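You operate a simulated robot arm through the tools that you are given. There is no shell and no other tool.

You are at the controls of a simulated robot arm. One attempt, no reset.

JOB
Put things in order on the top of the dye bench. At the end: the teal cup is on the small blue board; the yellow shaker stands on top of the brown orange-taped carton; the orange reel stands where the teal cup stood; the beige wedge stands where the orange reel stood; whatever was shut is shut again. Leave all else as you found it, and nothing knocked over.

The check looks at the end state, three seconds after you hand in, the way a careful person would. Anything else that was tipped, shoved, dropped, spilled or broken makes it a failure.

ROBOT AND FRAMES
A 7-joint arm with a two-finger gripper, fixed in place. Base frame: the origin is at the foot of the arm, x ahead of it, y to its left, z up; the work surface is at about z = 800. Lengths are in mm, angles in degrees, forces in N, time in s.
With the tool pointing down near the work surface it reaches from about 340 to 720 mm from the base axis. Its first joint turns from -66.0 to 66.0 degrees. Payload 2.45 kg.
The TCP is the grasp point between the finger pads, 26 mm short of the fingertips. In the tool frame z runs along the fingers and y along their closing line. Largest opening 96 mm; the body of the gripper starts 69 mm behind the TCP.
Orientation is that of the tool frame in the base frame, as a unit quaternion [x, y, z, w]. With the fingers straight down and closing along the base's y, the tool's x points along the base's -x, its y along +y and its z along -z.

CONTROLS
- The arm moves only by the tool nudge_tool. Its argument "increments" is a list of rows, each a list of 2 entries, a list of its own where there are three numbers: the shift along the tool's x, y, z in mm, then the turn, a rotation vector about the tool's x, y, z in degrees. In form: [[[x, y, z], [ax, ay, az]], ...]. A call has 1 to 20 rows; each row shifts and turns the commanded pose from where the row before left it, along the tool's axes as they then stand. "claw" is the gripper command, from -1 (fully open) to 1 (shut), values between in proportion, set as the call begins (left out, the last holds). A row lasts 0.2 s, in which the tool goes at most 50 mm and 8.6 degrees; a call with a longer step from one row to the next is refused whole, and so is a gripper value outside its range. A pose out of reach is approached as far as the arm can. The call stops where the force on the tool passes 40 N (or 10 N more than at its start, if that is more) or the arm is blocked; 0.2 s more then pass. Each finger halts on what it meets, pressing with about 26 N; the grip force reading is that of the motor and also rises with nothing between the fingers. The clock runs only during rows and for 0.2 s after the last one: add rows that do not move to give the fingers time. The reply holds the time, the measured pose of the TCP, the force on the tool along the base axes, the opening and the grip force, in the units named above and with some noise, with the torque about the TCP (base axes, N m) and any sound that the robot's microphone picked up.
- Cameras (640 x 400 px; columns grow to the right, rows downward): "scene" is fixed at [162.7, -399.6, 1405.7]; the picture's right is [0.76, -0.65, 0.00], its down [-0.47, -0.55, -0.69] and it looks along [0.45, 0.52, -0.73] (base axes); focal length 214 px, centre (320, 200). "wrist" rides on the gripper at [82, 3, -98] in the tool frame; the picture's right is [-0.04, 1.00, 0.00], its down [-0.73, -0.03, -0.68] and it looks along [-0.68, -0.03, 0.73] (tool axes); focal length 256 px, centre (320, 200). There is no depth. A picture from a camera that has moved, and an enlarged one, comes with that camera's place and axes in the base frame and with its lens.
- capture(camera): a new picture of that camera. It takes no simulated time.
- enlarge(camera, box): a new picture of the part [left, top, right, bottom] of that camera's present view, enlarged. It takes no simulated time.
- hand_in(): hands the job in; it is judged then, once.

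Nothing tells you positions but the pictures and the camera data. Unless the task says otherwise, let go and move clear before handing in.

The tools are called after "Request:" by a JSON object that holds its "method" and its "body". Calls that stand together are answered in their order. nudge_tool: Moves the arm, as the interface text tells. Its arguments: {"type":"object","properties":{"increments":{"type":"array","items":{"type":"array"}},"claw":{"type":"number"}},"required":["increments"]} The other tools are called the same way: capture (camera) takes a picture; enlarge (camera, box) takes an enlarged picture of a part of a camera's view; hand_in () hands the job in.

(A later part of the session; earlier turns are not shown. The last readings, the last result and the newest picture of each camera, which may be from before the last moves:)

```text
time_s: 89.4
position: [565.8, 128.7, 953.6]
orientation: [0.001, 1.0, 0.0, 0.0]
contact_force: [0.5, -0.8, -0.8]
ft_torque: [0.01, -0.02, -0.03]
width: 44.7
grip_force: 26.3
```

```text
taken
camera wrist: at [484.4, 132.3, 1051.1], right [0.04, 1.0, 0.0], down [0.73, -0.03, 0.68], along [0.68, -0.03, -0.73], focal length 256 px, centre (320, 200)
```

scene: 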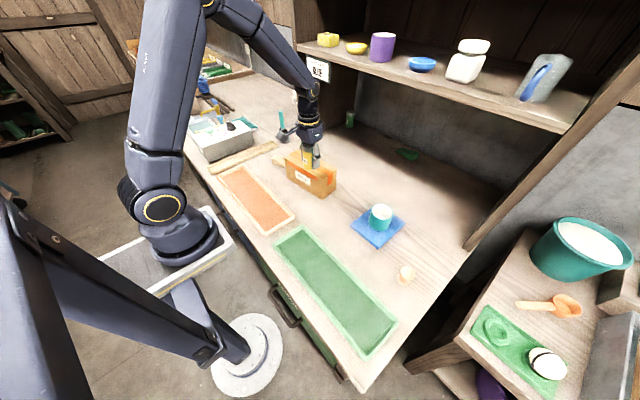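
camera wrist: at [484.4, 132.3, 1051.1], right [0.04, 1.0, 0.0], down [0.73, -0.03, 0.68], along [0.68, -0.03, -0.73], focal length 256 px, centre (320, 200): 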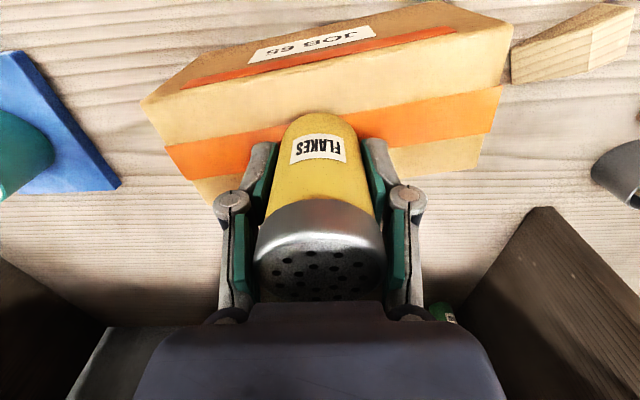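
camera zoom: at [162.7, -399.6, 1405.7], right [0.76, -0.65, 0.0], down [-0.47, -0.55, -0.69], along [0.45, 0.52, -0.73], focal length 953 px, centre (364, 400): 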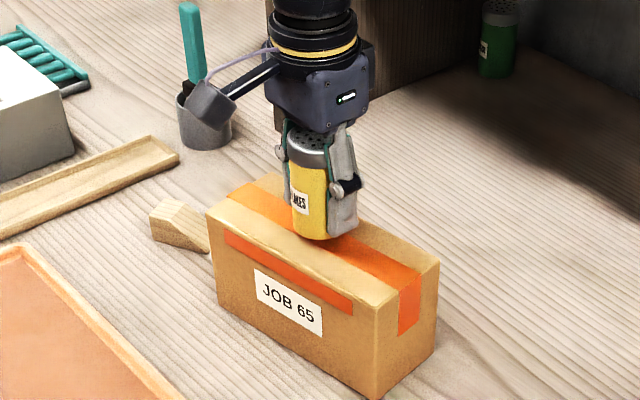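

Request:
{"method": "nudge_tool", "body": {"increments": [[[0, 0, 2], [0, 0, 0]], [[0, 0, 2], [0, 0, 0]], [[0, 0, 1.5], [0, 0, 0]], [[0, 0, 0], [0, 0, 0]]]}}

Request:
{"method": "nudge_tool", "body": {"increments": [[[0, 0, 1.2], [0, 0, 0]], [[0, 0, 0], [0, 0, 0]]]}}

Request:
{"method": "nudge_tool", "body": {"increments": [[[0, 0, 1], [0, 0, 0]], [[0, 0, 0], [0, 0, 0]]]}}

```text
time_s: 90.4
position: [564.8, 128.0, 949.5]
orientation: [0.001, 1.0, 0.0, 0.0]
contact_force: [-0.1, -0.1, -0.6]
ft_torque: [-0.01, 0.02, 0.0]
width: 45.0
grip_force: 25.6
```

```text
time_s: 91.0
position: [566.9, 128.9, 947.9]
orientation: [0.0, 1.0, 0.0, 0.0]
contact_force: [-0.2, 0.3, -1.2]
ft_torque: [-0.04, 0.02, 0.0]
width: 44.9
grip_force: 25.7
```

```text
time_s: 91.6
position: [564.8, 129.0, 947.7]
orientation: [0.0, 1.0, 0.0, 0.001]
contact_force: [-0.5, -0.5, -0.5]
ft_torque: [0.0, 0.0, 0.0]
width: 44.6
grip_force: 26.2
```

Request:
{"method": "nudge_tool", "body": {"increments": [[[0, 0, 1], [0, 0, 0]], [[0, 0, 0], [0, 0, 0]]]}}

Request:
{"method": "nudge_tool", "body": {"increments": [[[0, 0, 0.8], [0, 0, 0]], [[0, 0, 0], [0, 0, 0]]]}}

Request:
{"method": "enlarge", "body": {"camera": "scene", "box": [290, 130, 340, 175]}}

```text
time_s: 92.2
position: [566.0, 126.8, 945.8]
orientation: [0.0, 1.0, 0.0, -0.001]
contact_force: [0.4, 0.3, -0.9]
ft_torque: [-0.02, -0.01, 0.02]
width: 44.9
grip_force: 26.2
```

```text
time_s: 92.8
position: [565.8, 128.9, 945.4]
orientation: [0.0, 1.0, 0.0, 0.0]
contact_force: [0.4, 0.2, -0.8]
ft_torque: [-0.02, 0.0, 0.02]
width: 44.9
grip_force: 26.7
```

```text
8.89 times, centred on (315, 152) of scene
camera zoom: at [162.7, -399.6, 1405.7], right [0.76, -0.65, 0.0], down [-0.47, -0.55, -0.69], along [0.45, 0.52, -0.73], focal length 1906 px, centre (364, 622)
```

zoom: 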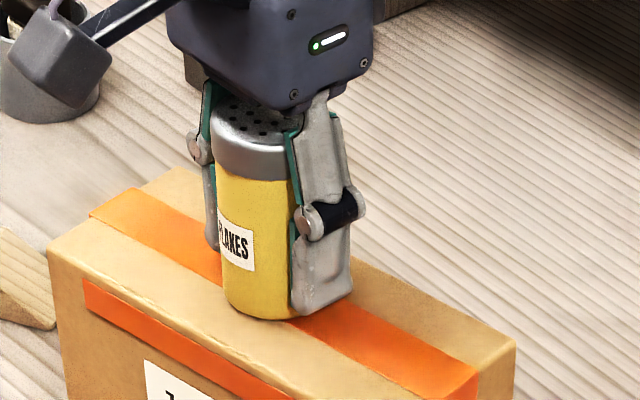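

No contact yet, so I'll continue in 0.8 mm steps.

Request:
{"method": "nudge_tool", "body": {"increments": [[[0, 0, 0.8], [0, 0, 0]], [[0, 0, 0], [0, 0, 0]]]}}

Request:
{"method": "nudge_tool", "body": {"increments": [[[0, 0, 0.8], [0, 0, 0]], [[0, 0, 0], [0, 0, 0]]]}}

```text
time_s: 93.4
position: [566.3, 127.0, 945.2]
orientation: [0.0, 1.0, 0.0, 0.0]
contact_force: [0.6, 0.6, -0.9]
ft_torque: [0.01, -0.01, 0.02]
width: 44.6
grip_force: 25.7
```

```text
time_s: 94.0
position: [566.9, 128.6, 944.2]
orientation: [0.0, 1.0, 0.001, 0.0]
contact_force: [-0.6, -0.4, -0.1]
ft_torque: [0.0, 0.01, -0.01]
width: 45.0
grip_force: 25.9
```

Request:
{"method": "nudge_tool", "body": {"increments": [[[0, 0, 0.8], [0, 0, 0]], [[0, 0, 0], [0, 0, 0]]]}}

Request:
{"method": "nudge_tool", "body": {"increments": [[[0, 0, 0.8], [0, 0, 0]], [[0, 0, 0], [0, 0, 0]]]}}

```text
time_s: 94.6
position: [564.8, 128.5, 944.2]
orientation: [0.0, 1.0, 0.0, -0.001]
contact_force: [-3.0, 0.1, 9.1]
ft_torque: [-0.01, 0.11, -0.01]
width: 45.0
grip_force: 25.9
```

```text
time_s: 95.2
position: [566.3, 127.8, 943.3]
orientation: [0.001, 1.0, 0.0, 0.001]
contact_force: [-3.7, -1.2, 20.8]
ft_torque: [-0.05, 0.14, -0.02]
width: 45.1
grip_force: 25.6
```

It made contact with the carton. I'll ease off the last step and a bit more, then release.

Request:
{"method": "nudge_tool", "body": {"increments": [[[0, 0, -0.8], [0, 0, 0]], [[0, 0, -0.5], [0, 0, 0]], [[0, 0, 0], [0, 0, 0]]]}}

Request:
{"method": "nudge_tool", "body": {"increments": [[[0, 0, 0], [0, 0, 0]], [[0, 0, 0], [0, 0, 0]], [[0, 0, 0], [0, 0, 0]], [[0, 0, 0], [0, 0, 0]], [[0, 0, 0], [0, 0, 0]]], "claw": -1}}

Request:
{"method": "enlarge", "body": {"camera": "scene", "box": [260, 110, 360, 200]}}

Request:
{"method": "capture", "body": {"camera": "wrist"}}

```text
time_s: 96.0
position: [566.2, 128.7, 942.5]
orientation: [0.0, 1.0, 0.001, 0.0]
contact_force: [3.3, 1.4, 6.6]
ft_torque: [0.05, -0.1, 0.02]
width: 44.8
grip_force: 26.1
```

```text
time_s: 97.2
position: [566.2, 128.0, 943.1]
orientation: [-0.001, 1.0, 0.0, 0.0]
contact_force: [-0.2, 0.1, -0.1]
ft_torque: [-0.02, -0.02, 0.0]
width: 96.2
grip_force: 0.1
```

```text
4.44 times, centred on (310, 155) of scene
camera zoom: at [162.7, -399.6, 1405.7], right [0.76, -0.65, 0.0], down [-0.47, -0.55, -0.69], along [0.45, 0.52, -0.73], focal length 953 px, centre (364, 400)
```

zoom: 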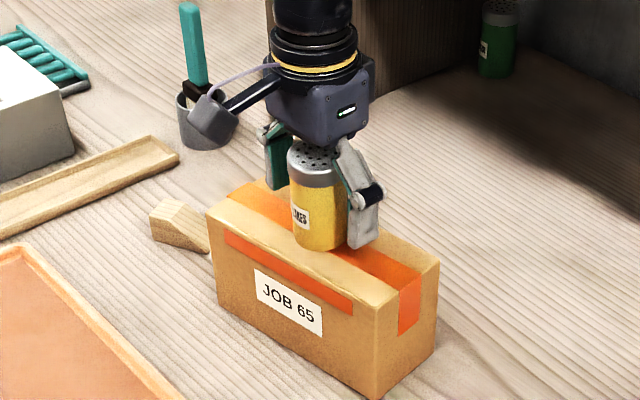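

```text
taken
camera wrist: at [484.5, 132.2, 1039.9], right [0.04, 1.0, 0.0], down [0.73, -0.03, 0.68], along [0.68, -0.03, -0.73], focal length 256 px, centre (320, 200)
```

wrist: 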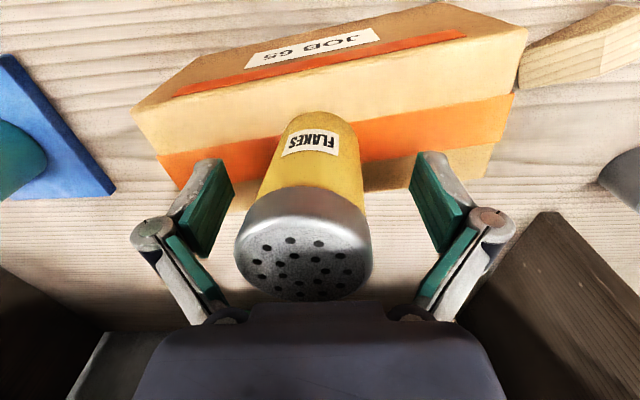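

The shaker may be leaning a little after release, so I'll look closely before moving.

Request:
{"method": "enlarge", "body": {"camera": "scene", "box": [290, 130, 340, 175]}}

Request:
{"method": "enlarge", "body": {"camera": "wrist", "box": [200, 80, 440, 310]}}

```text
8.89 times, centred on (315, 152) of scene
camera zoom: at [162.7, -399.6, 1405.7], right [0.76, -0.65, 0.0], down [-0.47, -0.55, -0.69], along [0.45, 0.52, -0.73], focal length 1906 px, centre (364, 622)
```

zoom: 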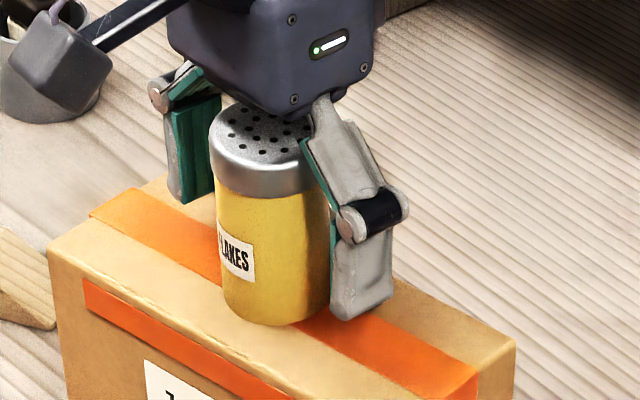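

```text
1.74 times, centred on (320, 195) of wrist
camera zoom: at [484.5, 132.2, 1039.9], right [0.04, 1.0, 0.0], down [0.73, -0.03, 0.68], along [0.68, -0.03, -0.73], focal length 445 px, centre (320, 209)
```

zoom: 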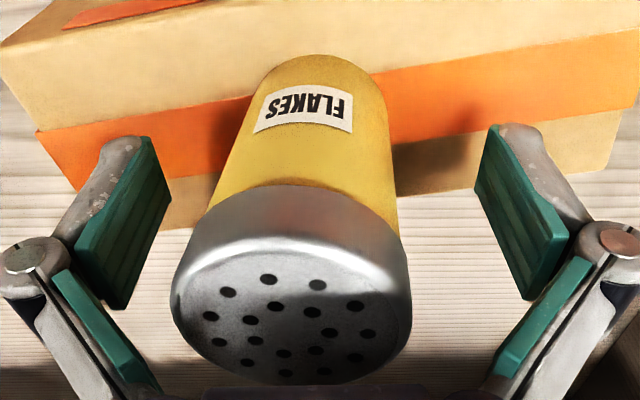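

I'll let a second pass without moving and look again.

Request:
{"method": "nudge_tool", "body": {"increments": [[[0, 0, 0], [0, 0, 0]], [[0, 0, 0], [0, 0, 0]], [[0, 0, 0], [0, 0, 0]], [[0, 0, 0], [0, 0, 0]], [[0, 0, 0], [0, 0, 0]]]}}

Request:
{"method": "enlarge", "body": {"camera": "wrist", "box": [200, 80, 440, 310]}}

Request:
{"method": "enlarge", "body": {"camera": "scene", "box": [290, 130, 340, 175]}}

```text
time_s: 98.4
position: [566.6, 127.8, 945.4]
orientation: [0.0, 1.0, 0.0, 0.0]
contact_force: [0.0, -0.3, -0.6]
ft_torque: [0.0, -0.02, 0.02]
width: 96.0
grip_force: 0.0
```

```text
1.74 times, centred on (320, 195) of wrist
camera zoom: at [484.5, 132.1, 1039.8], right [0.04, 1.0, 0.0], down [0.73, -0.03, 0.68], along [0.68, -0.03, -0.73], focal length 445 px, centre (320, 209)
```

zoom: 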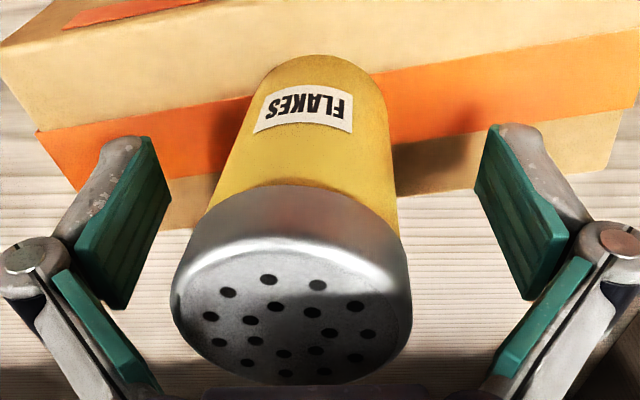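

```text
8.89 times, centred on (315, 152) of scene
camera zoom: at [162.7, -399.6, 1405.7], right [0.76, -0.65, 0.0], down [-0.47, -0.55, -0.69], along [0.45, 0.52, -0.73], focal length 1906 px, centre (364, 622)
```

zoom: 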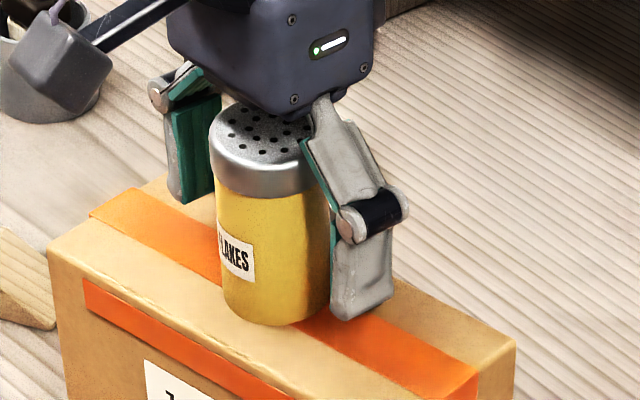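

The shaker is static but looks slightly leaned. The gripper is clear of it on both sides, so I'll rise straight up and inspect it unobstructed.

Request:
{"method": "nudge_tool", "body": {"increments": [[[0, 0, -5], [0, 0, 0]], [[0, 0, -10], [0, 0, 0]], [[0, 0, -15], [0, 0, 0]], [[0, 0, -15], [0, 0, 0]], [[0, 0, -15], [0, 0, 0]], [[0, 0, -15], [0, 0, 0]], [[0, 0, -15], [0, 0, 0]], [[0, 0, -10], [0, 0, 0]], [[0, 0, 0], [0, 0, 0]]]}}

Request:
{"method": "enlarge", "body": {"camera": "scene", "box": [260, 110, 360, 200]}}

Request:
{"method": "capture", "body": {"camera": "wrist"}}

```text
time_s: 100.4
position: [565.8, 127.9, 1043.0]
orientation: [0.0, 1.0, 0.0, 0.001]
contact_force: [0.1, 0.3, -0.1]
ft_torque: [0.0, 0.0, 0.04]
width: 96.1
grip_force: 0.0
```

```text
4.44 times, centred on (310, 155) of scene
camera zoom: at [162.7, -399.6, 1405.7], right [0.76, -0.65, 0.0], down [-0.47, -0.55, -0.69], along [0.45, 0.52, -0.73], focal length 953 px, centre (364, 400)
```

zoom: 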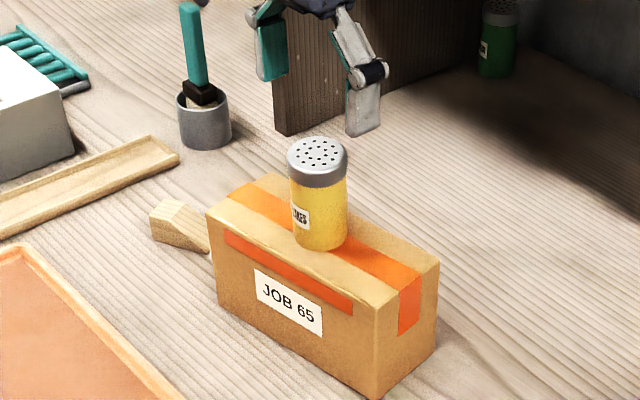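

```text
taken
camera wrist: at [484.6, 132.4, 1140.4], right [0.04, 1.0, 0.0], down [0.73, -0.03, 0.68], along [0.68, -0.03, -0.73], focal length 256 px, centre (320, 200)
```

wrist: 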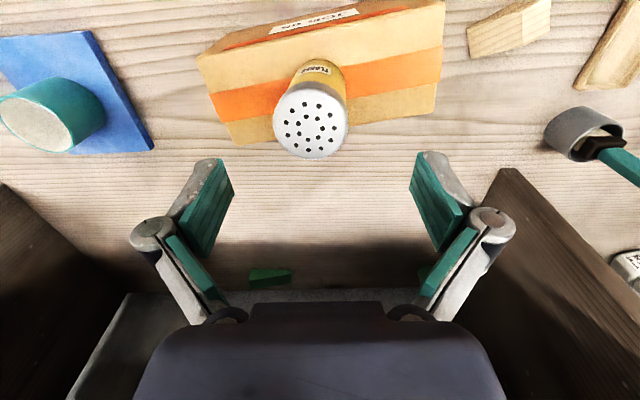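

Request:
{"method": "enlarge", "body": {"camera": "scene", "box": [300, 130, 350, 175]}}

Request:
{"method": "enlarge", "body": {"camera": "wrist", "box": [250, 40, 380, 170]}}

Request:
{"method": "enlarge", "body": {"camera": "scene", "box": [265, 120, 345, 200]}}

```text
8.89 times, centred on (325, 152) of scene
camera zoom: at [162.7, -399.6, 1405.7], right [0.76, -0.65, 0.0], down [-0.47, -0.55, -0.69], along [0.45, 0.52, -0.73], focal length 1906 px, centre (276, 622)
```

zoom: 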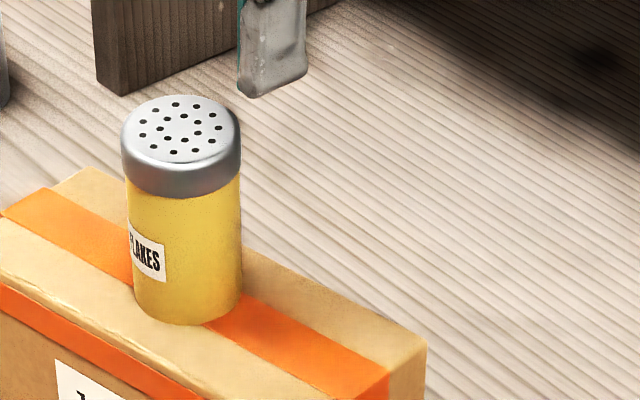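

```text
3.08 times, centred on (315, 105) of wrist
camera zoom: at [484.6, 132.4, 1140.4], right [0.04, 1.0, 0.0], down [0.73, -0.03, 0.68], along [0.68, -0.03, -0.73], focal length 788 px, centre (335, 492)
```

zoom: 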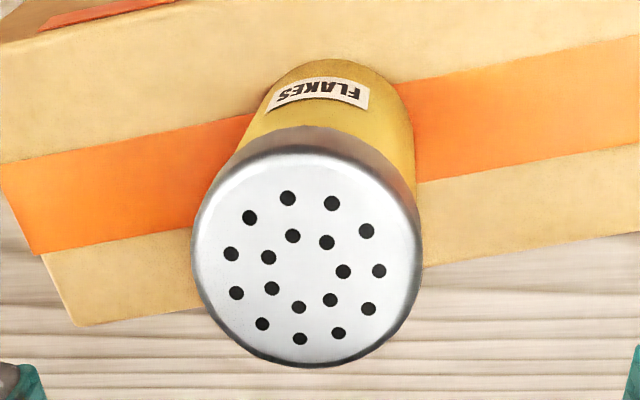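

```text
5.00 times, centred on (305, 160) of scene
camera zoom: at [162.7, -399.6, 1405.7], right [0.76, -0.65, 0.0], down [-0.47, -0.55, -0.69], along [0.45, 0.52, -0.73], focal length 1072 px, centre (395, 400)
```

zoom: 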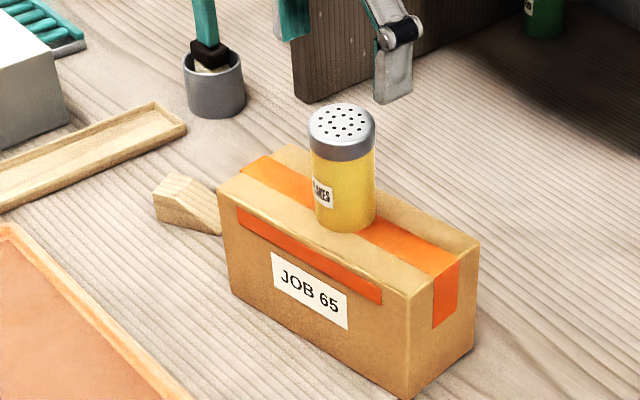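

I need a cleaner side view to judge whether it's leaning, so I'll back the arm toward the robot and look at the shaker from the front.

Request:
{"method": "nudge_tool", "body": {"increments": [[[20, 0, 0], [0, 0, 0]], [[30, 0, 0], [0, 0, 0]], [[30, 0, 0], [0, 0, 0]], [[30, 0, 10], [0, 0, 0]], [[30, 0, 15], [0, 0, 0]], [[20, 0, 15], [0, 0, 0]], [[0, 0, 0], [0, 0, 0]]]}}

Request:
{"method": "capture", "body": {"camera": "wrist"}}

Request:
{"method": "enlarge", "body": {"camera": "wrist", "box": [260, 80, 380, 230]}}

Request:
{"method": "enlarge", "body": {"camera": "scene", "box": [300, 130, 350, 175]}}

```text
time_s: 102.0
position: [405.7, 127.7, 1003.9]
orientation: [-0.001, 1.0, 0.0, 0.001]
contact_force: [-0.4, -0.1, 0.3]
ft_torque: [-0.01, 0.03, 0.01]
width: 95.9
grip_force: 0.0
```

```text
taken
camera wrist: at [324.5, 132.6, 1100.0], right [0.04, 1.0, 0.0], down [0.73, -0.03, 0.68], along [0.68, -0.03, -0.73], focal length 256 px, centre (320, 200)
```

wrist: 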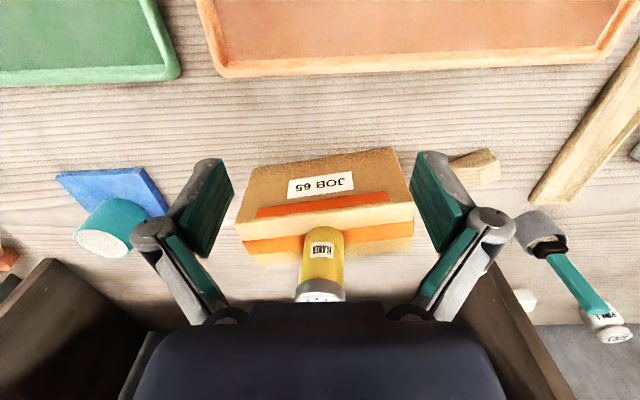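

```text
2.67 times, centred on (320, 155) of wrist
camera zoom: at [324.5, 132.6, 1100.0], right [0.04, 1.0, 0.0], down [0.73, -0.03, 0.68], along [0.68, -0.03, -0.73], focal length 683 px, centre (320, 320)
```

zoom: 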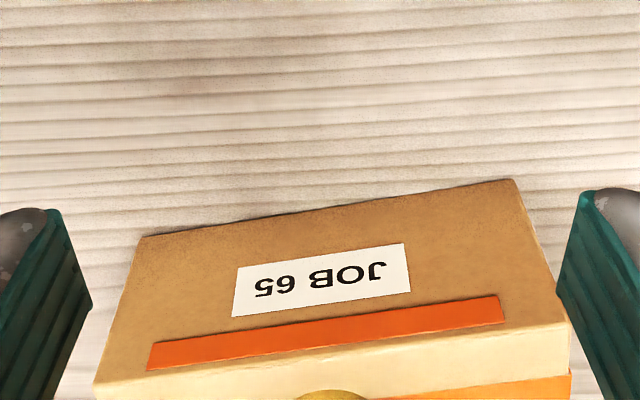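

```text
8.89 times, centred on (325, 152) of scene
camera zoom: at [162.7, -399.6, 1405.7], right [0.76, -0.65, 0.0], down [-0.47, -0.55, -0.69], along [0.45, 0.52, -0.73], focal length 1906 px, centre (276, 622)
```

zoom: 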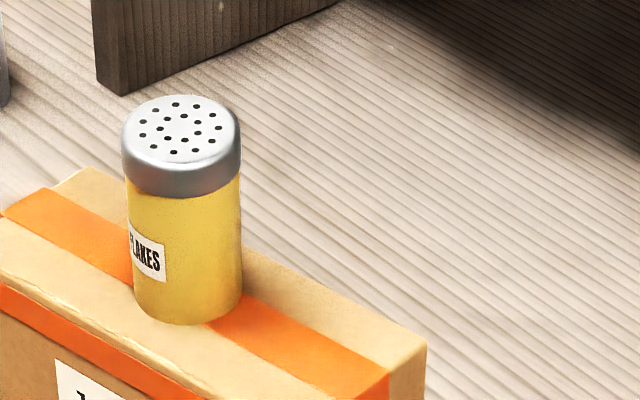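

Request:
{"method": "enlarge", "body": {"camera": "wrist", "box": [280, 215, 360, 305]}}

Request:
{"method": "enlarge", "body": {"camera": "wrist", "box": [225, 140, 425, 305]}}

```text
4.44 times, centred on (320, 260) of wrist
camera zoom: at [324.5, 132.6, 1100.0], right [0.04, 1.0, 0.0], down [0.73, -0.03, 0.68], along [0.68, -0.03, -0.73], focal length 1138 px, centre (320, -67)
```

zoom: 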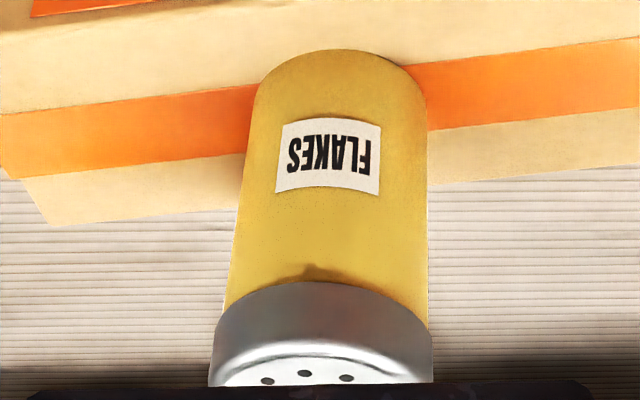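

```text
2.42 times, centred on (325, 222) of wrist
camera zoom: at [324.5, 132.6, 1100.0], right [0.04, 1.0, 0.0], down [0.73, -0.03, 0.68], along [0.68, -0.03, -0.73], focal length 621 px, centre (308, 146)
```

zoom: 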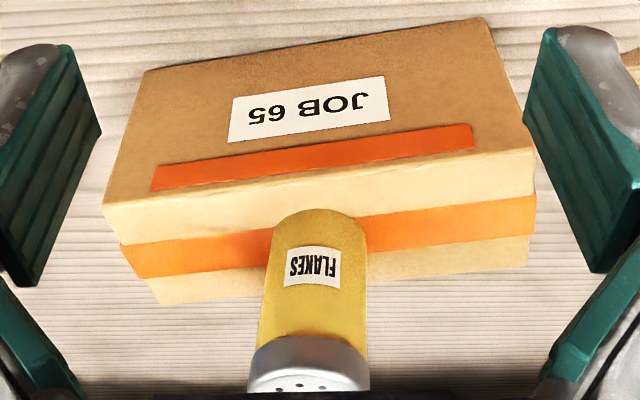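

The shaker is stable but does lean about 4° toward -y. I'll check its base closely to see why.

Request:
{"method": "enlarge", "body": {"camera": "wrist", "box": [298, 222, 348, 252]}}

Request:
{"method": "enlarge", "body": {"camera": "scene", "box": [305, 155, 335, 175]}}

```text
12.80 times, centred on (323, 237) of wrist
camera zoom: at [324.5, 132.6, 1100.0], right [0.04, 1.0, 0.0], down [0.73, -0.03, 0.68], along [0.68, -0.03, -0.73], focal length 3277 px, centre (282, -274)
```

zoom: 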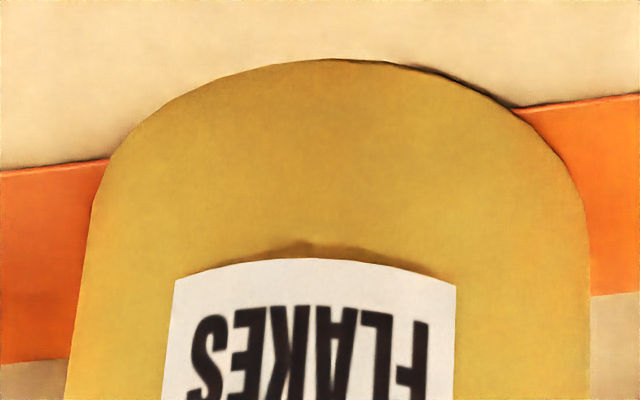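

```text
16.00 times, centred on (320, 165) of scene
camera zoom: at [162.7, -399.6, 1405.7], right [0.76, -0.65, 0.0], down [-0.47, -0.55, -0.69], along [0.45, 0.52, -0.73], focal length 3432 px, centre (320, 760)
```

zoom: 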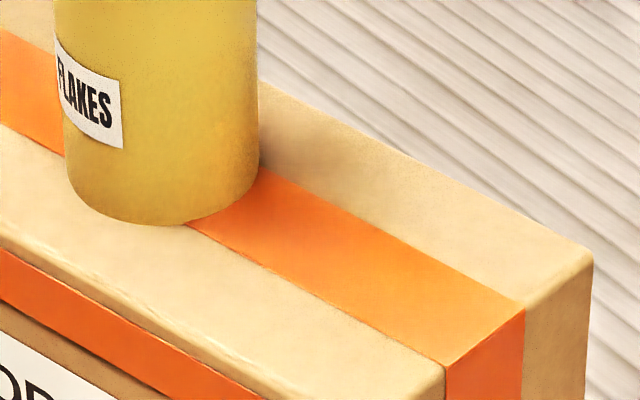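

The near +y edge of the base shows a thin gap, so the lean is real. I'll go back over it and re-grip it vertically, then set it down with less preload and a gentler release.

Request:
{"method": "nudge_tool", "body": {"increments": [[[0, 0, -20], [0, 0, 0]], [[0, 0, -20], [0, 0, 0]], [[-20, 0, 0], [0, 0, 0]], [[-35, 0, 0], [0, 0, 0]], [[-35, 0, 0], [0, 0, 0]], [[-35, 0, 0], [0, 0, 0]], [[-25, 0, 0], [0, 0, 0]], [[-10, 0, 0], [0, 0, 0]], [[0, 0, 0], [0, 0, 0]], [[0, 0, 0], [0, 0, 0]]]}}

Request:
{"method": "capture", "body": {"camera": "wrist"}}

```text
time_s: 104.2
position: [565.7, 128.0, 1042.1]
orientation: [0.0, 1.0, 0.0, 0.0]
contact_force: [-0.1, -0.5, -0.7]
ft_torque: [-0.01, -0.02, -0.03]
width: 96.2
grip_force: 0.1
```

```text
taken
camera wrist: at [484.3, 132.2, 1139.7], right [0.04, 1.0, 0.0], down [0.73, -0.03, 0.68], along [0.68, -0.03, -0.73], focal length 256 px, centre (320, 200)
```

wrist: 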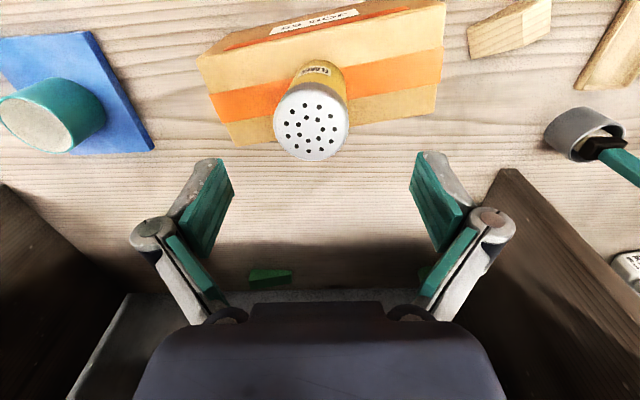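

I'll shift 2 mm toward the lean, descend around the shaker and close gently.

Request:
{"method": "nudge_tool", "body": {"increments": [[[0, -2, 0], [0, 0, 0]], [[0, 0, 15], [0, 0, 0]], [[0, 0, 20], [0, 0, 0]], [[0, 0, 20], [0, 0, 0]], [[0, 0, 20], [0, 0, 0]], [[0, 0, 15], [0, 0, 0]], [[0, 0, 7], [0, 0, 0]], [[0, 0, 0], [0, 0, 0]], [[0, 0, 0], [0, 0, 0]]]}}

Request:
{"method": "capture", "body": {"camera": "wrist"}}

```text
time_s: 106.2
position: [566.0, 126.4, 945.8]
orientation: [0.0, 1.0, 0.0, 0.0]
contact_force: [0.0, -0.7, 0.2]
ft_torque: [0.02, 0.0, 0.0]
width: 95.9
grip_force: 0.0
```

```text
taken
camera wrist: at [484.9, 130.5, 1042.4], right [0.04, 1.0, 0.0], down [0.73, -0.03, 0.68], along [0.68, -0.03, -0.73], focal length 256 px, centre (320, 200)
```

wrist: 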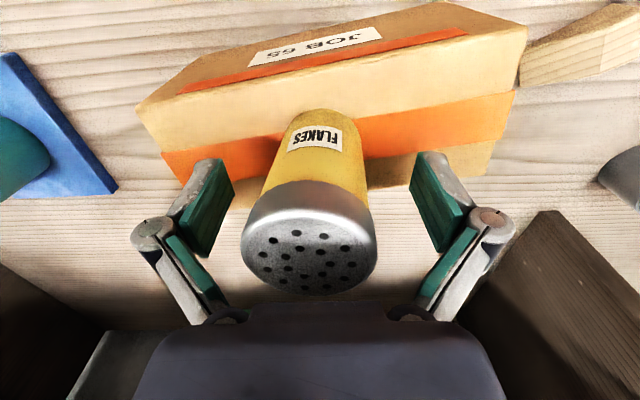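

Request:
{"method": "nudge_tool", "body": {"increments": [[[0, 0, 0], [0, 0, 0]], [[0, 0, 0], [0, 0, 0]], [[0, 0, 0], [0, 0, 0]], [[0, 0, 0], [0, 0, 0]], [[0, 0, 0], [0, 0, 0]]], "claw": -0.06}}

Request:
{"method": "capture", "body": {"camera": "wrist"}}

Request:
{"method": "enlarge", "body": {"camera": "scene", "box": [290, 130, 340, 175]}}

```text
time_s: 107.4
position: [566.1, 125.2, 945.5]
orientation: [0.0, 1.0, 0.001, 0.0]
contact_force: [0.1, 0.2, -0.6]
ft_torque: [-0.02, 0.02, 0.0]
width: 50.9
grip_force: 0.1
```

```text
taken
camera wrist: at [484.9, 130.5, 1042.5], right [0.04, 1.0, 0.0], down [0.73, -0.03, 0.68], along [0.68, -0.03, -0.73], focal length 256 px, centre (320, 200)
```

wrist: 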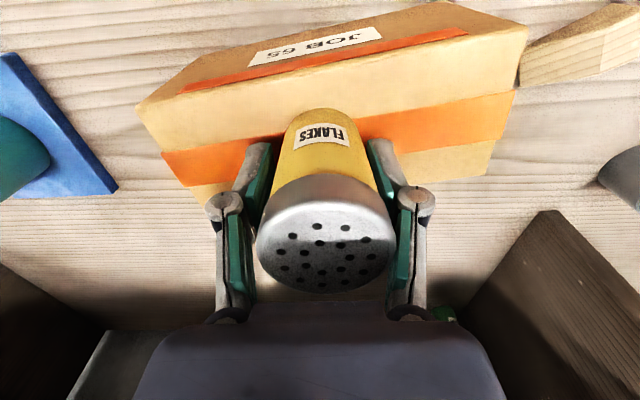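

```text
8.89 times, centred on (315, 152) of scene
camera zoom: at [162.7, -399.6, 1405.7], right [0.76, -0.65, 0.0], down [-0.47, -0.55, -0.69], along [0.45, 0.52, -0.73], focal length 1906 px, centre (364, 622)
```

zoom: 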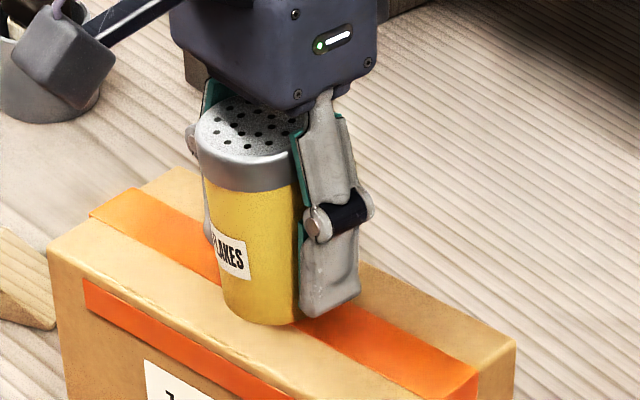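

The shaker rocked toward -x when touched, so it seems to be rocking on something. I'll wait a moment to see if it settles between the loose fingers.

Request:
{"method": "nudge_tool", "body": {"increments": [[[0, 0, 0], [0, 0, 0]], [[0, 0, 0], [0, 0, 0]], [[0, 0, 0], [0, 0, 0]], [[0, 0, 0], [0, 0, 0]], [[0, 0, 0], [0, 0, 0]]]}}

Request:
{"method": "enlarge", "body": {"camera": "scene", "box": [290, 130, 340, 175]}}

Request:
{"method": "enlarge", "body": {"camera": "wrist", "box": [200, 80, 440, 310]}}

```text
time_s: 108.6
position: [566.1, 125.6, 946.1]
orientation: [0.0, 1.0, -0.001, 0.0]
contact_force: [0.3, -0.6, -0.5]
ft_torque: [0.04, 0.01, 0.02]
width: 51.0
grip_force: 0.2
```

```text
8.89 times, centred on (315, 152) of scene
camera zoom: at [162.7, -399.6, 1405.7], right [0.76, -0.65, 0.0], down [-0.47, -0.55, -0.69], along [0.45, 0.52, -0.73], focal length 1906 px, centre (364, 622)
```

zoom: 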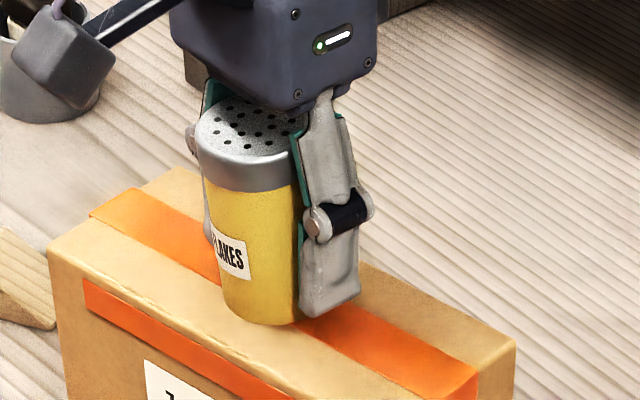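

```text
1.74 times, centred on (320, 195) of wrist
camera zoom: at [484.9, 130.5, 1042.6], right [0.04, 1.0, 0.0], down [0.73, -0.03, 0.68], along [0.68, -0.03, -0.73], focal length 445 px, centre (320, 209)
```

zoom: 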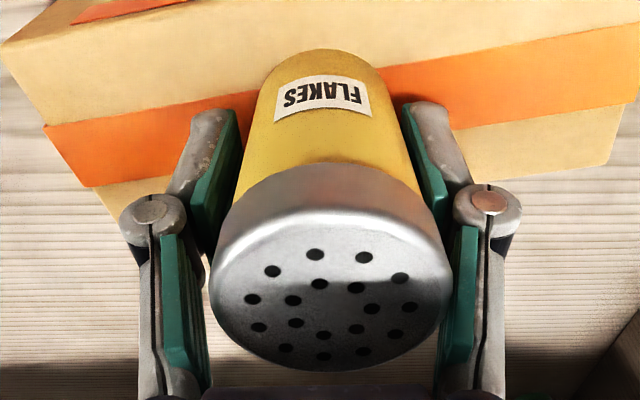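

It is leaning a few degrees again, in another direction, so the middle of the carton top seems uneven or it is resting on an edge. I'll grip it, lift slightly and look at how it hangs and at the spot underneath.

Request:
{"method": "nudge_tool", "body": {"increments": [[[0, 0, 0], [0, 0, 0]], [[0, 0, 0], [0, 0, 0]], [[0, 0, 0], [0, 0, 0]], [[0, 0, 0], [0, 0, 0]]], "claw": 1}}

Request:
{"method": "capture", "body": {"camera": "wrist"}}

Request:
{"method": "enlarge", "body": {"camera": "scene", "box": [290, 130, 340, 175]}}

```text
time_s: 109.6
position: [567.1, 126.2, 946.2]
orientation: [0.0, 1.0, -0.001, 0.0]
contact_force: [-0.3, -0.4, 2.7]
ft_torque: [0.04, 0.06, -0.02]
width: 45.1
grip_force: 26.6
```

```text
taken
camera wrist: at [484.9, 130.5, 1042.7], right [0.04, 1.0, 0.0], down [0.73, -0.03, 0.68], along [0.68, -0.03, -0.73], focal length 256 px, centre (320, 200)
```

wrist: 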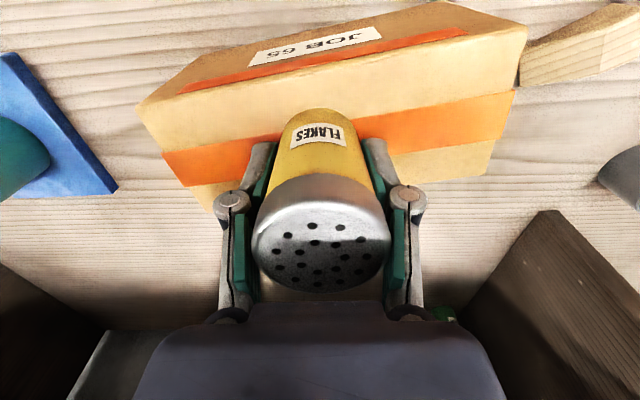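

```text
8.89 times, centred on (315, 152) of scene
camera zoom: at [162.6, -399.6, 1405.7], right [0.76, -0.65, 0.0], down [-0.47, -0.55, -0.69], along [0.45, 0.52, -0.73], focal length 1906 px, centre (364, 622)
```

zoom: 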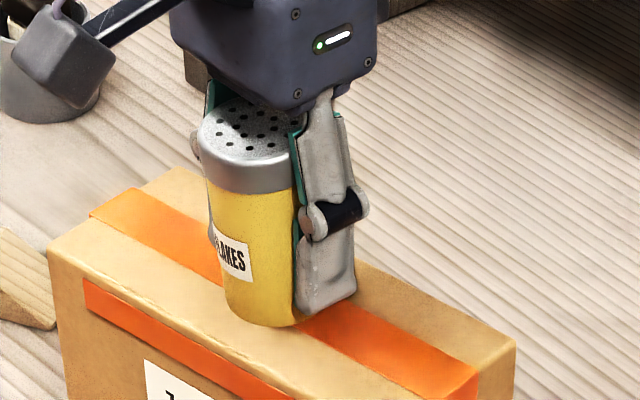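

Request:
{"method": "nudge_tool", "body": {"increments": [[[0, 0, -4], [0, 0, 0]], [[0, 0, -8], [0, 0, 0]], [[0, 0, -15], [0, 0, 0]], [[0, 0, -20], [0, 0, 0]], [[0, 0, -20], [0, 0, 0]], [[0, 0, -13], [0, 0, 0]], [[0, 0, 0], [0, 0, 0]]]}}

Request:
{"method": "enlarge", "body": {"camera": "scene", "box": [280, 140, 340, 190]}}

Request:
{"method": "enlarge", "body": {"camera": "scene", "box": [280, 100, 340, 150]}}

Request:
{"method": "capture", "body": {"camera": "wrist"}}

```text
time_s: 111.2
position: [565.8, 126.7, 1026.7]
orientation: [0.0, 1.0, 0.0, 0.0]
contact_force: [0.7, -0.8, -1.4]
ft_torque: [-0.02, -0.02, -0.03]
width: 45.0
grip_force: 25.7
```

```text
8.00 times, centred on (310, 165) of scene
camera zoom: at [162.7, -399.6, 1405.7], right [0.76, -0.65, 0.0], down [-0.47, -0.55, -0.69], along [0.45, 0.52, -0.73], focal length 1716 px, centre (400, 480)
```

zoom: 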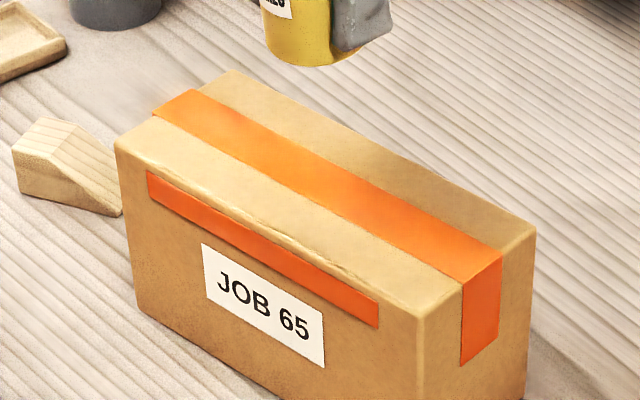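

```text
8.00 times, centred on (310, 125) of scene
camera zoom: at [162.7, -399.6, 1405.7], right [0.76, -0.65, 0.0], down [-0.47, -0.55, -0.69], along [0.45, 0.52, -0.73], focal length 1716 px, centre (400, 800)
```

zoom: 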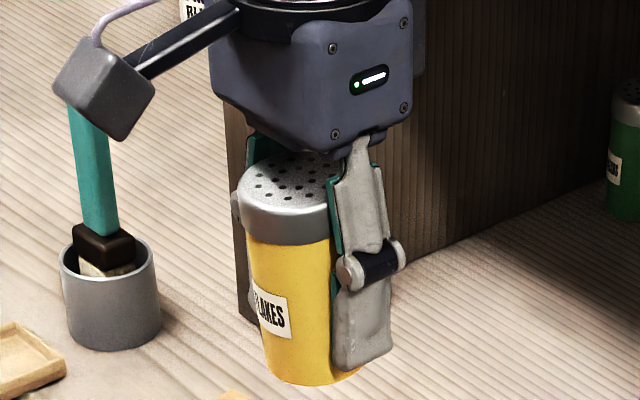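

```text
taken
camera wrist: at [484.7, 129.9, 1123.3], right [0.04, 1.0, 0.0], down [0.73, -0.03, 0.68], along [0.68, -0.03, -0.73], focal length 256 px, centre (320, 200)
```

wrist: 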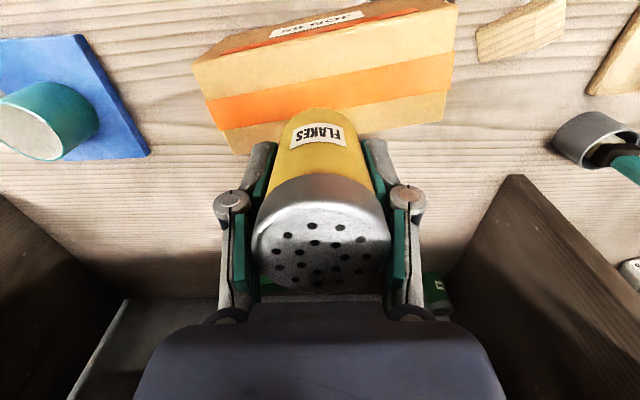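

The carton top shows no obvious obstacle, but the shaker now hangs tilted about 4° toward -x in the grip. I'll counter-rotate the tool by 4° to make it upright and check.

Request:
{"method": "nudge_tool", "body": {"increments": [[[0, 0, 0], [0, 2, 0]], [[0, 0, 0], [0, 2, 0]], [[0, 0, 0], [0, 0, 0]], [[0, 0, 0], [0, 0, 0]]]}}

Request:
{"method": "enlarge", "body": {"camera": "scene", "box": [280, 100, 340, 150]}}

Request:
{"method": "enlarge", "body": {"camera": "wrist", "box": [200, 80, 440, 310]}}

```text
time_s: 112.2
position: [566.1, 125.5, 1027.2]
orientation: [0.0, 0.999, 0.0, -0.034]
contact_force: [0.0, -0.4, -0.9]
ft_torque: [0.01, -0.01, 0.01]
width: 44.8
grip_force: 25.8
```

```text
8.00 times, centred on (310, 125) of scene
camera zoom: at [162.7, -399.6, 1405.7], right [0.76, -0.65, 0.0], down [-0.47, -0.55, -0.69], along [0.45, 0.52, -0.73], focal length 1716 px, centre (400, 800)
```

zoom: 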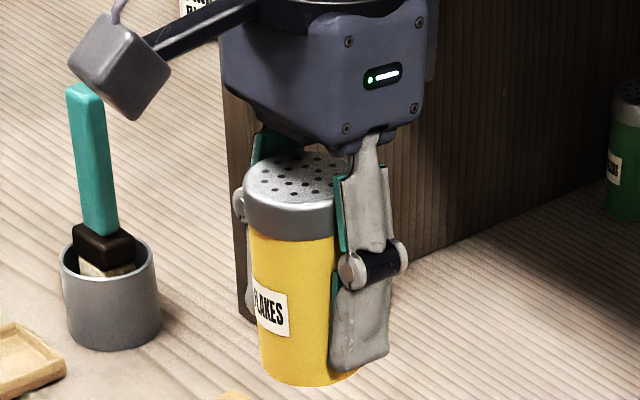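

```text
1.74 times, centred on (320, 195) of wrist
camera zoom: at [491.6, 130.1, 1128.2], right [0.04, 1.0, 0.0], down [0.78, -0.03, 0.63], along [0.63, -0.03, -0.78], focal length 445 px, centre (320, 209)
```

zoom: 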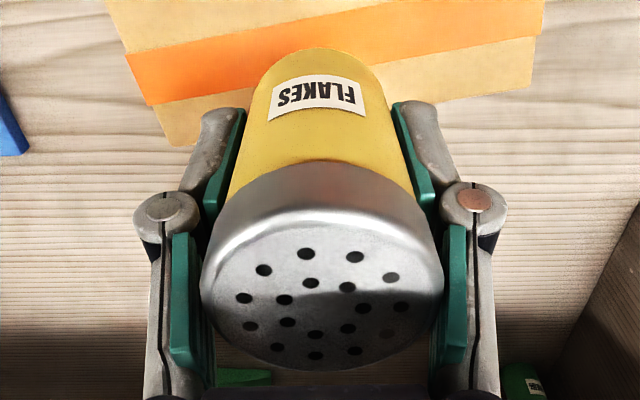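

It now looks nearly upright. I'll add 1.5° more, move 40 mm along the carton top to a fresh spot, and lower.

Request:
{"method": "nudge_tool", "body": {"increments": [[[0, 0, 0], [0, 1.5, 0]], [[-5, -20, -0.5], [0, 0, 0]], [[-5, -19, -0.5], [0, 0, 0]], [[-1.44, 0, 14.93], [0, 0, 0]], [[-1.92, 0, 19.9], [0, 0, 0]], [[-1.92, 0, 19.9], [0, 0, 0]], [[-1.15, 0, 11.94], [0, 0, 0]], [[-0.48, 0, 5], [0, 0, 0]], [[0, 0, 0], [0, 0, 0]], [[0, 0, 0], [0, 0, 0]]]}}

Request:
{"method": "enlarge", "body": {"camera": "scene", "box": [290, 125, 350, 175]}}

Request:
{"method": "capture", "body": {"camera": "wrist"}}

```text
time_s: 114.4
position: [577.4, 86.4, 954.2]
orientation: [0.0, 0.999, -0.001, -0.048]
contact_force: [0.2, -0.2, -0.8]
ft_torque: [0.01, 0.02, 0.04]
width: 44.7
grip_force: 26.1
```

```text
8.00 times, centred on (320, 150) of scene
camera zoom: at [162.7, -399.6, 1405.7], right [0.76, -0.65, 0.0], down [-0.47, -0.55, -0.69], along [0.45, 0.52, -0.73], focal length 1716 px, centre (320, 600)
```

zoom: 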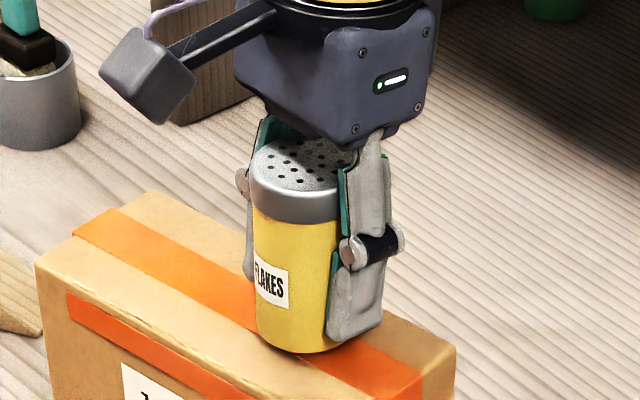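

```text
taken
camera wrist: at [504.4, 91.5, 1057.7], right [0.04, 1.0, 0.0], down [0.8, -0.03, 0.61], along [0.6, -0.03, -0.8], focal length 256 px, centre (320, 200)
```

wrist: 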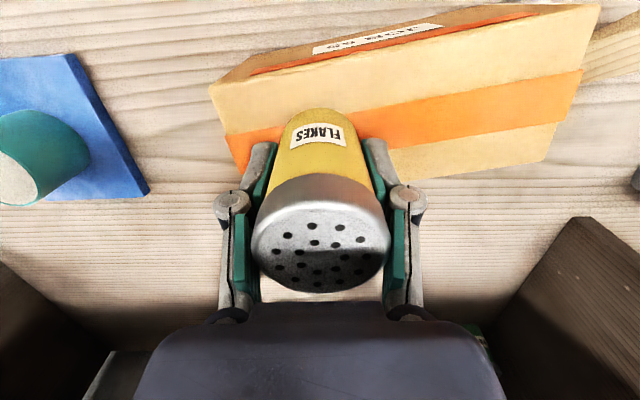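

The shaker is upright over the tape line. I'll creep down.

Request:
{"method": "nudge_tool", "body": {"increments": [[[-0.29, 0, 3], [0, 0, 0]], [[-0.29, 0, 3], [0, 0, 0]], [[-0.1, 0, 1], [0, 0, 0]], [[0, 0, 0], [0, 0, 0]]]}}

Request:
{"method": "nudge_tool", "body": {"increments": [[[-0.08, 0, 0.8], [0, 0, 0]], [[0, 0, 0], [0, 0, 0]]]}}

```text
time_s: 115.4
position: [576.1, 87.8, 946.9]
orientation: [0.0, 0.999, 0.0, -0.048]
contact_force: [0.8, 0.2, -0.4]
ft_torque: [0.02, 0.01, 0.04]
width: 44.9
grip_force: 25.7
```

```text
time_s: 116.0
position: [574.8, 86.9, 946.4]
orientation: [-0.001, 0.999, -0.001, -0.048]
contact_force: [-0.1, 0.3, -0.6]
ft_torque: [-0.01, 0.01, 0.0]
width: 44.9
grip_force: 26.4
```

Request:
{"method": "nudge_tool", "body": {"increments": [[[-0.08, 0, 0.8], [0, 0, 0]], [[0, 0, 0], [0, 0, 0]]]}}

Request:
{"method": "nudge_tool", "body": {"increments": [[[-0.08, 0, 0.8], [0, 0, 0]], [[0, 0, 0], [0, 0, 0]]]}}

```text
time_s: 116.6
position: [575.7, 86.9, 944.9]
orientation: [0.0, 0.999, 0.001, -0.048]
contact_force: [-2.1, 0.0, 4.2]
ft_torque: [-0.05, 0.09, -0.02]
width: 44.9
grip_force: 26.2
```

```text
time_s: 117.2
position: [575.4, 88.0, 947.3]
orientation: [0.0, 0.999, 0.001, -0.049]
contact_force: [-4.6, -0.5, 14.6]
ft_torque: [-0.02, 0.25, 0.01]
width: 44.9
grip_force: 26.0
```

Contact is centred under the base. I'll relieve the preload almost fully, then open in tiny stages.

Request:
{"method": "nudge_tool", "body": {"increments": [[[0.08, 0, -0.8], [0, 0, 0]], [[0.05, 0, -0.5], [0, 0, 0]], [[0, 0, 0], [0, 0, 0]]]}}

Request:
{"method": "nudge_tool", "body": {"increments": [[[0, 0, 0], [0, 0, 0]], [[0, 0, 0], [0, 0, 0]], [[0, 0, 0], [0, 0, 0]]], "claw": 0.03}}

Request:
{"method": "enlarge", "body": {"camera": "scene", "box": [290, 125, 350, 175]}}

Request:
{"method": "enlarge", "body": {"camera": "wrist", "box": [200, 80, 440, 310]}}

```text
time_s: 118.0
position: [575.9, 86.4, 946.3]
orientation: [0.0, 0.999, 0.0, -0.048]
contact_force: [0.6, 0.1, -0.6]
ft_torque: [0.0, -0.02, 0.02]
width: 45.0
grip_force: 25.9
```

```text
time_s: 118.8
position: [576.8, 86.6, 946.8]
orientation: [0.0, 0.999, 0.0, -0.048]
contact_force: [-0.7, 0.2, 0.2]
ft_torque: [0.0, -0.02, -0.01]
width: 46.5
grip_force: 0.1
```

```text
8.00 times, centred on (320, 150) of scene
camera zoom: at [162.7, -399.6, 1405.7], right [0.76, -0.65, 0.0], down [-0.47, -0.55, -0.69], along [0.45, 0.52, -0.73], focal length 1716 px, centre (320, 600)
```

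zoom: 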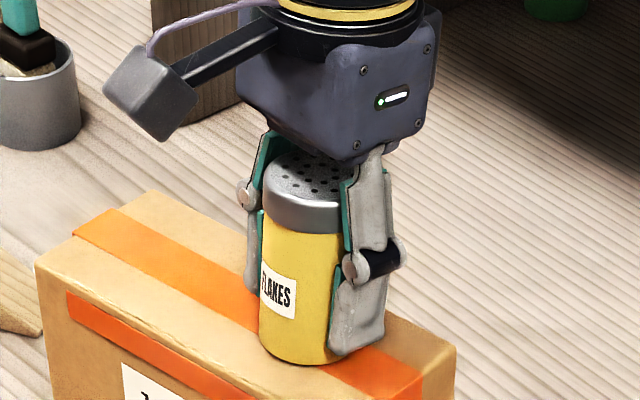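

```text
1.74 times, centred on (320, 195) of wrist
camera zoom: at [504.9, 91.3, 1050.3], right [0.04, 1.0, 0.0], down [0.8, -0.03, 0.61], along [0.6, -0.03, -0.8], focal length 445 px, centre (320, 209)
```

zoom: 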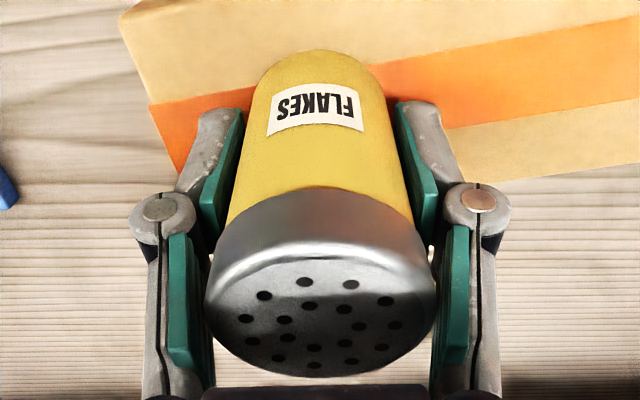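

Request:
{"method": "nudge_tool", "body": {"increments": [[[0, 0, 0], [0, 0, 0]], [[0, 0, 0], [0, 0, 0]], [[0, 0, 0], [0, 0, 0]], [[0, 0, 0], [0, 0, 0]], [[0, 0, 0], [0, 0, 0]]], "claw": -0.25}}

Request:
{"method": "enlarge", "body": {"camera": "scene", "box": [290, 125, 350, 175]}}

Request:
{"method": "enlarge", "body": {"camera": "wrist", "box": [200, 80, 440, 310]}}

```text
time_s: 120.0
position: [575.6, 88.1, 945.3]
orientation: [0.0, 0.999, 0.0, -0.048]
contact_force: [-0.9, 0.0, -0.1]
ft_torque: [-0.02, -0.02, 0.01]
width: 60.0
grip_force: 0.0
```

```text
8.00 times, centred on (320, 150) of scene
camera zoom: at [162.7, -399.6, 1405.7], right [0.76, -0.65, 0.0], down [-0.47, -0.55, -0.69], along [0.45, 0.52, -0.73], focal length 1716 px, centre (320, 600)
```

zoom: 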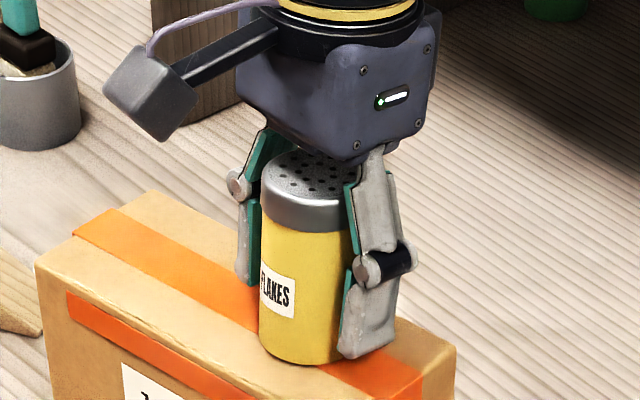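

```text
1.74 times, centred on (320, 195) of wrist
camera zoom: at [504.9, 91.3, 1050.2], right [0.04, 1.0, 0.0], down [0.8, -0.03, 0.61], along [0.6, -0.03, -0.8], focal length 445 px, centre (320, 209)
```

zoom: 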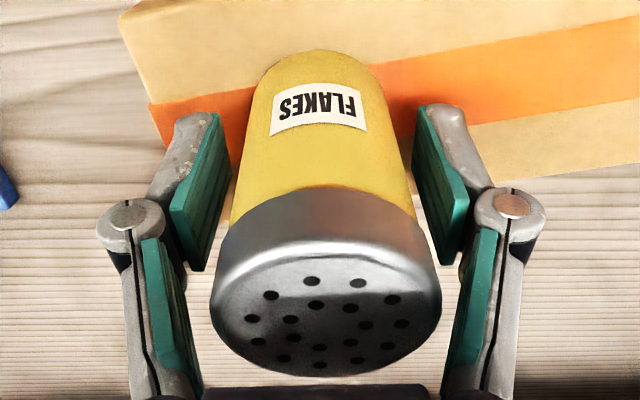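

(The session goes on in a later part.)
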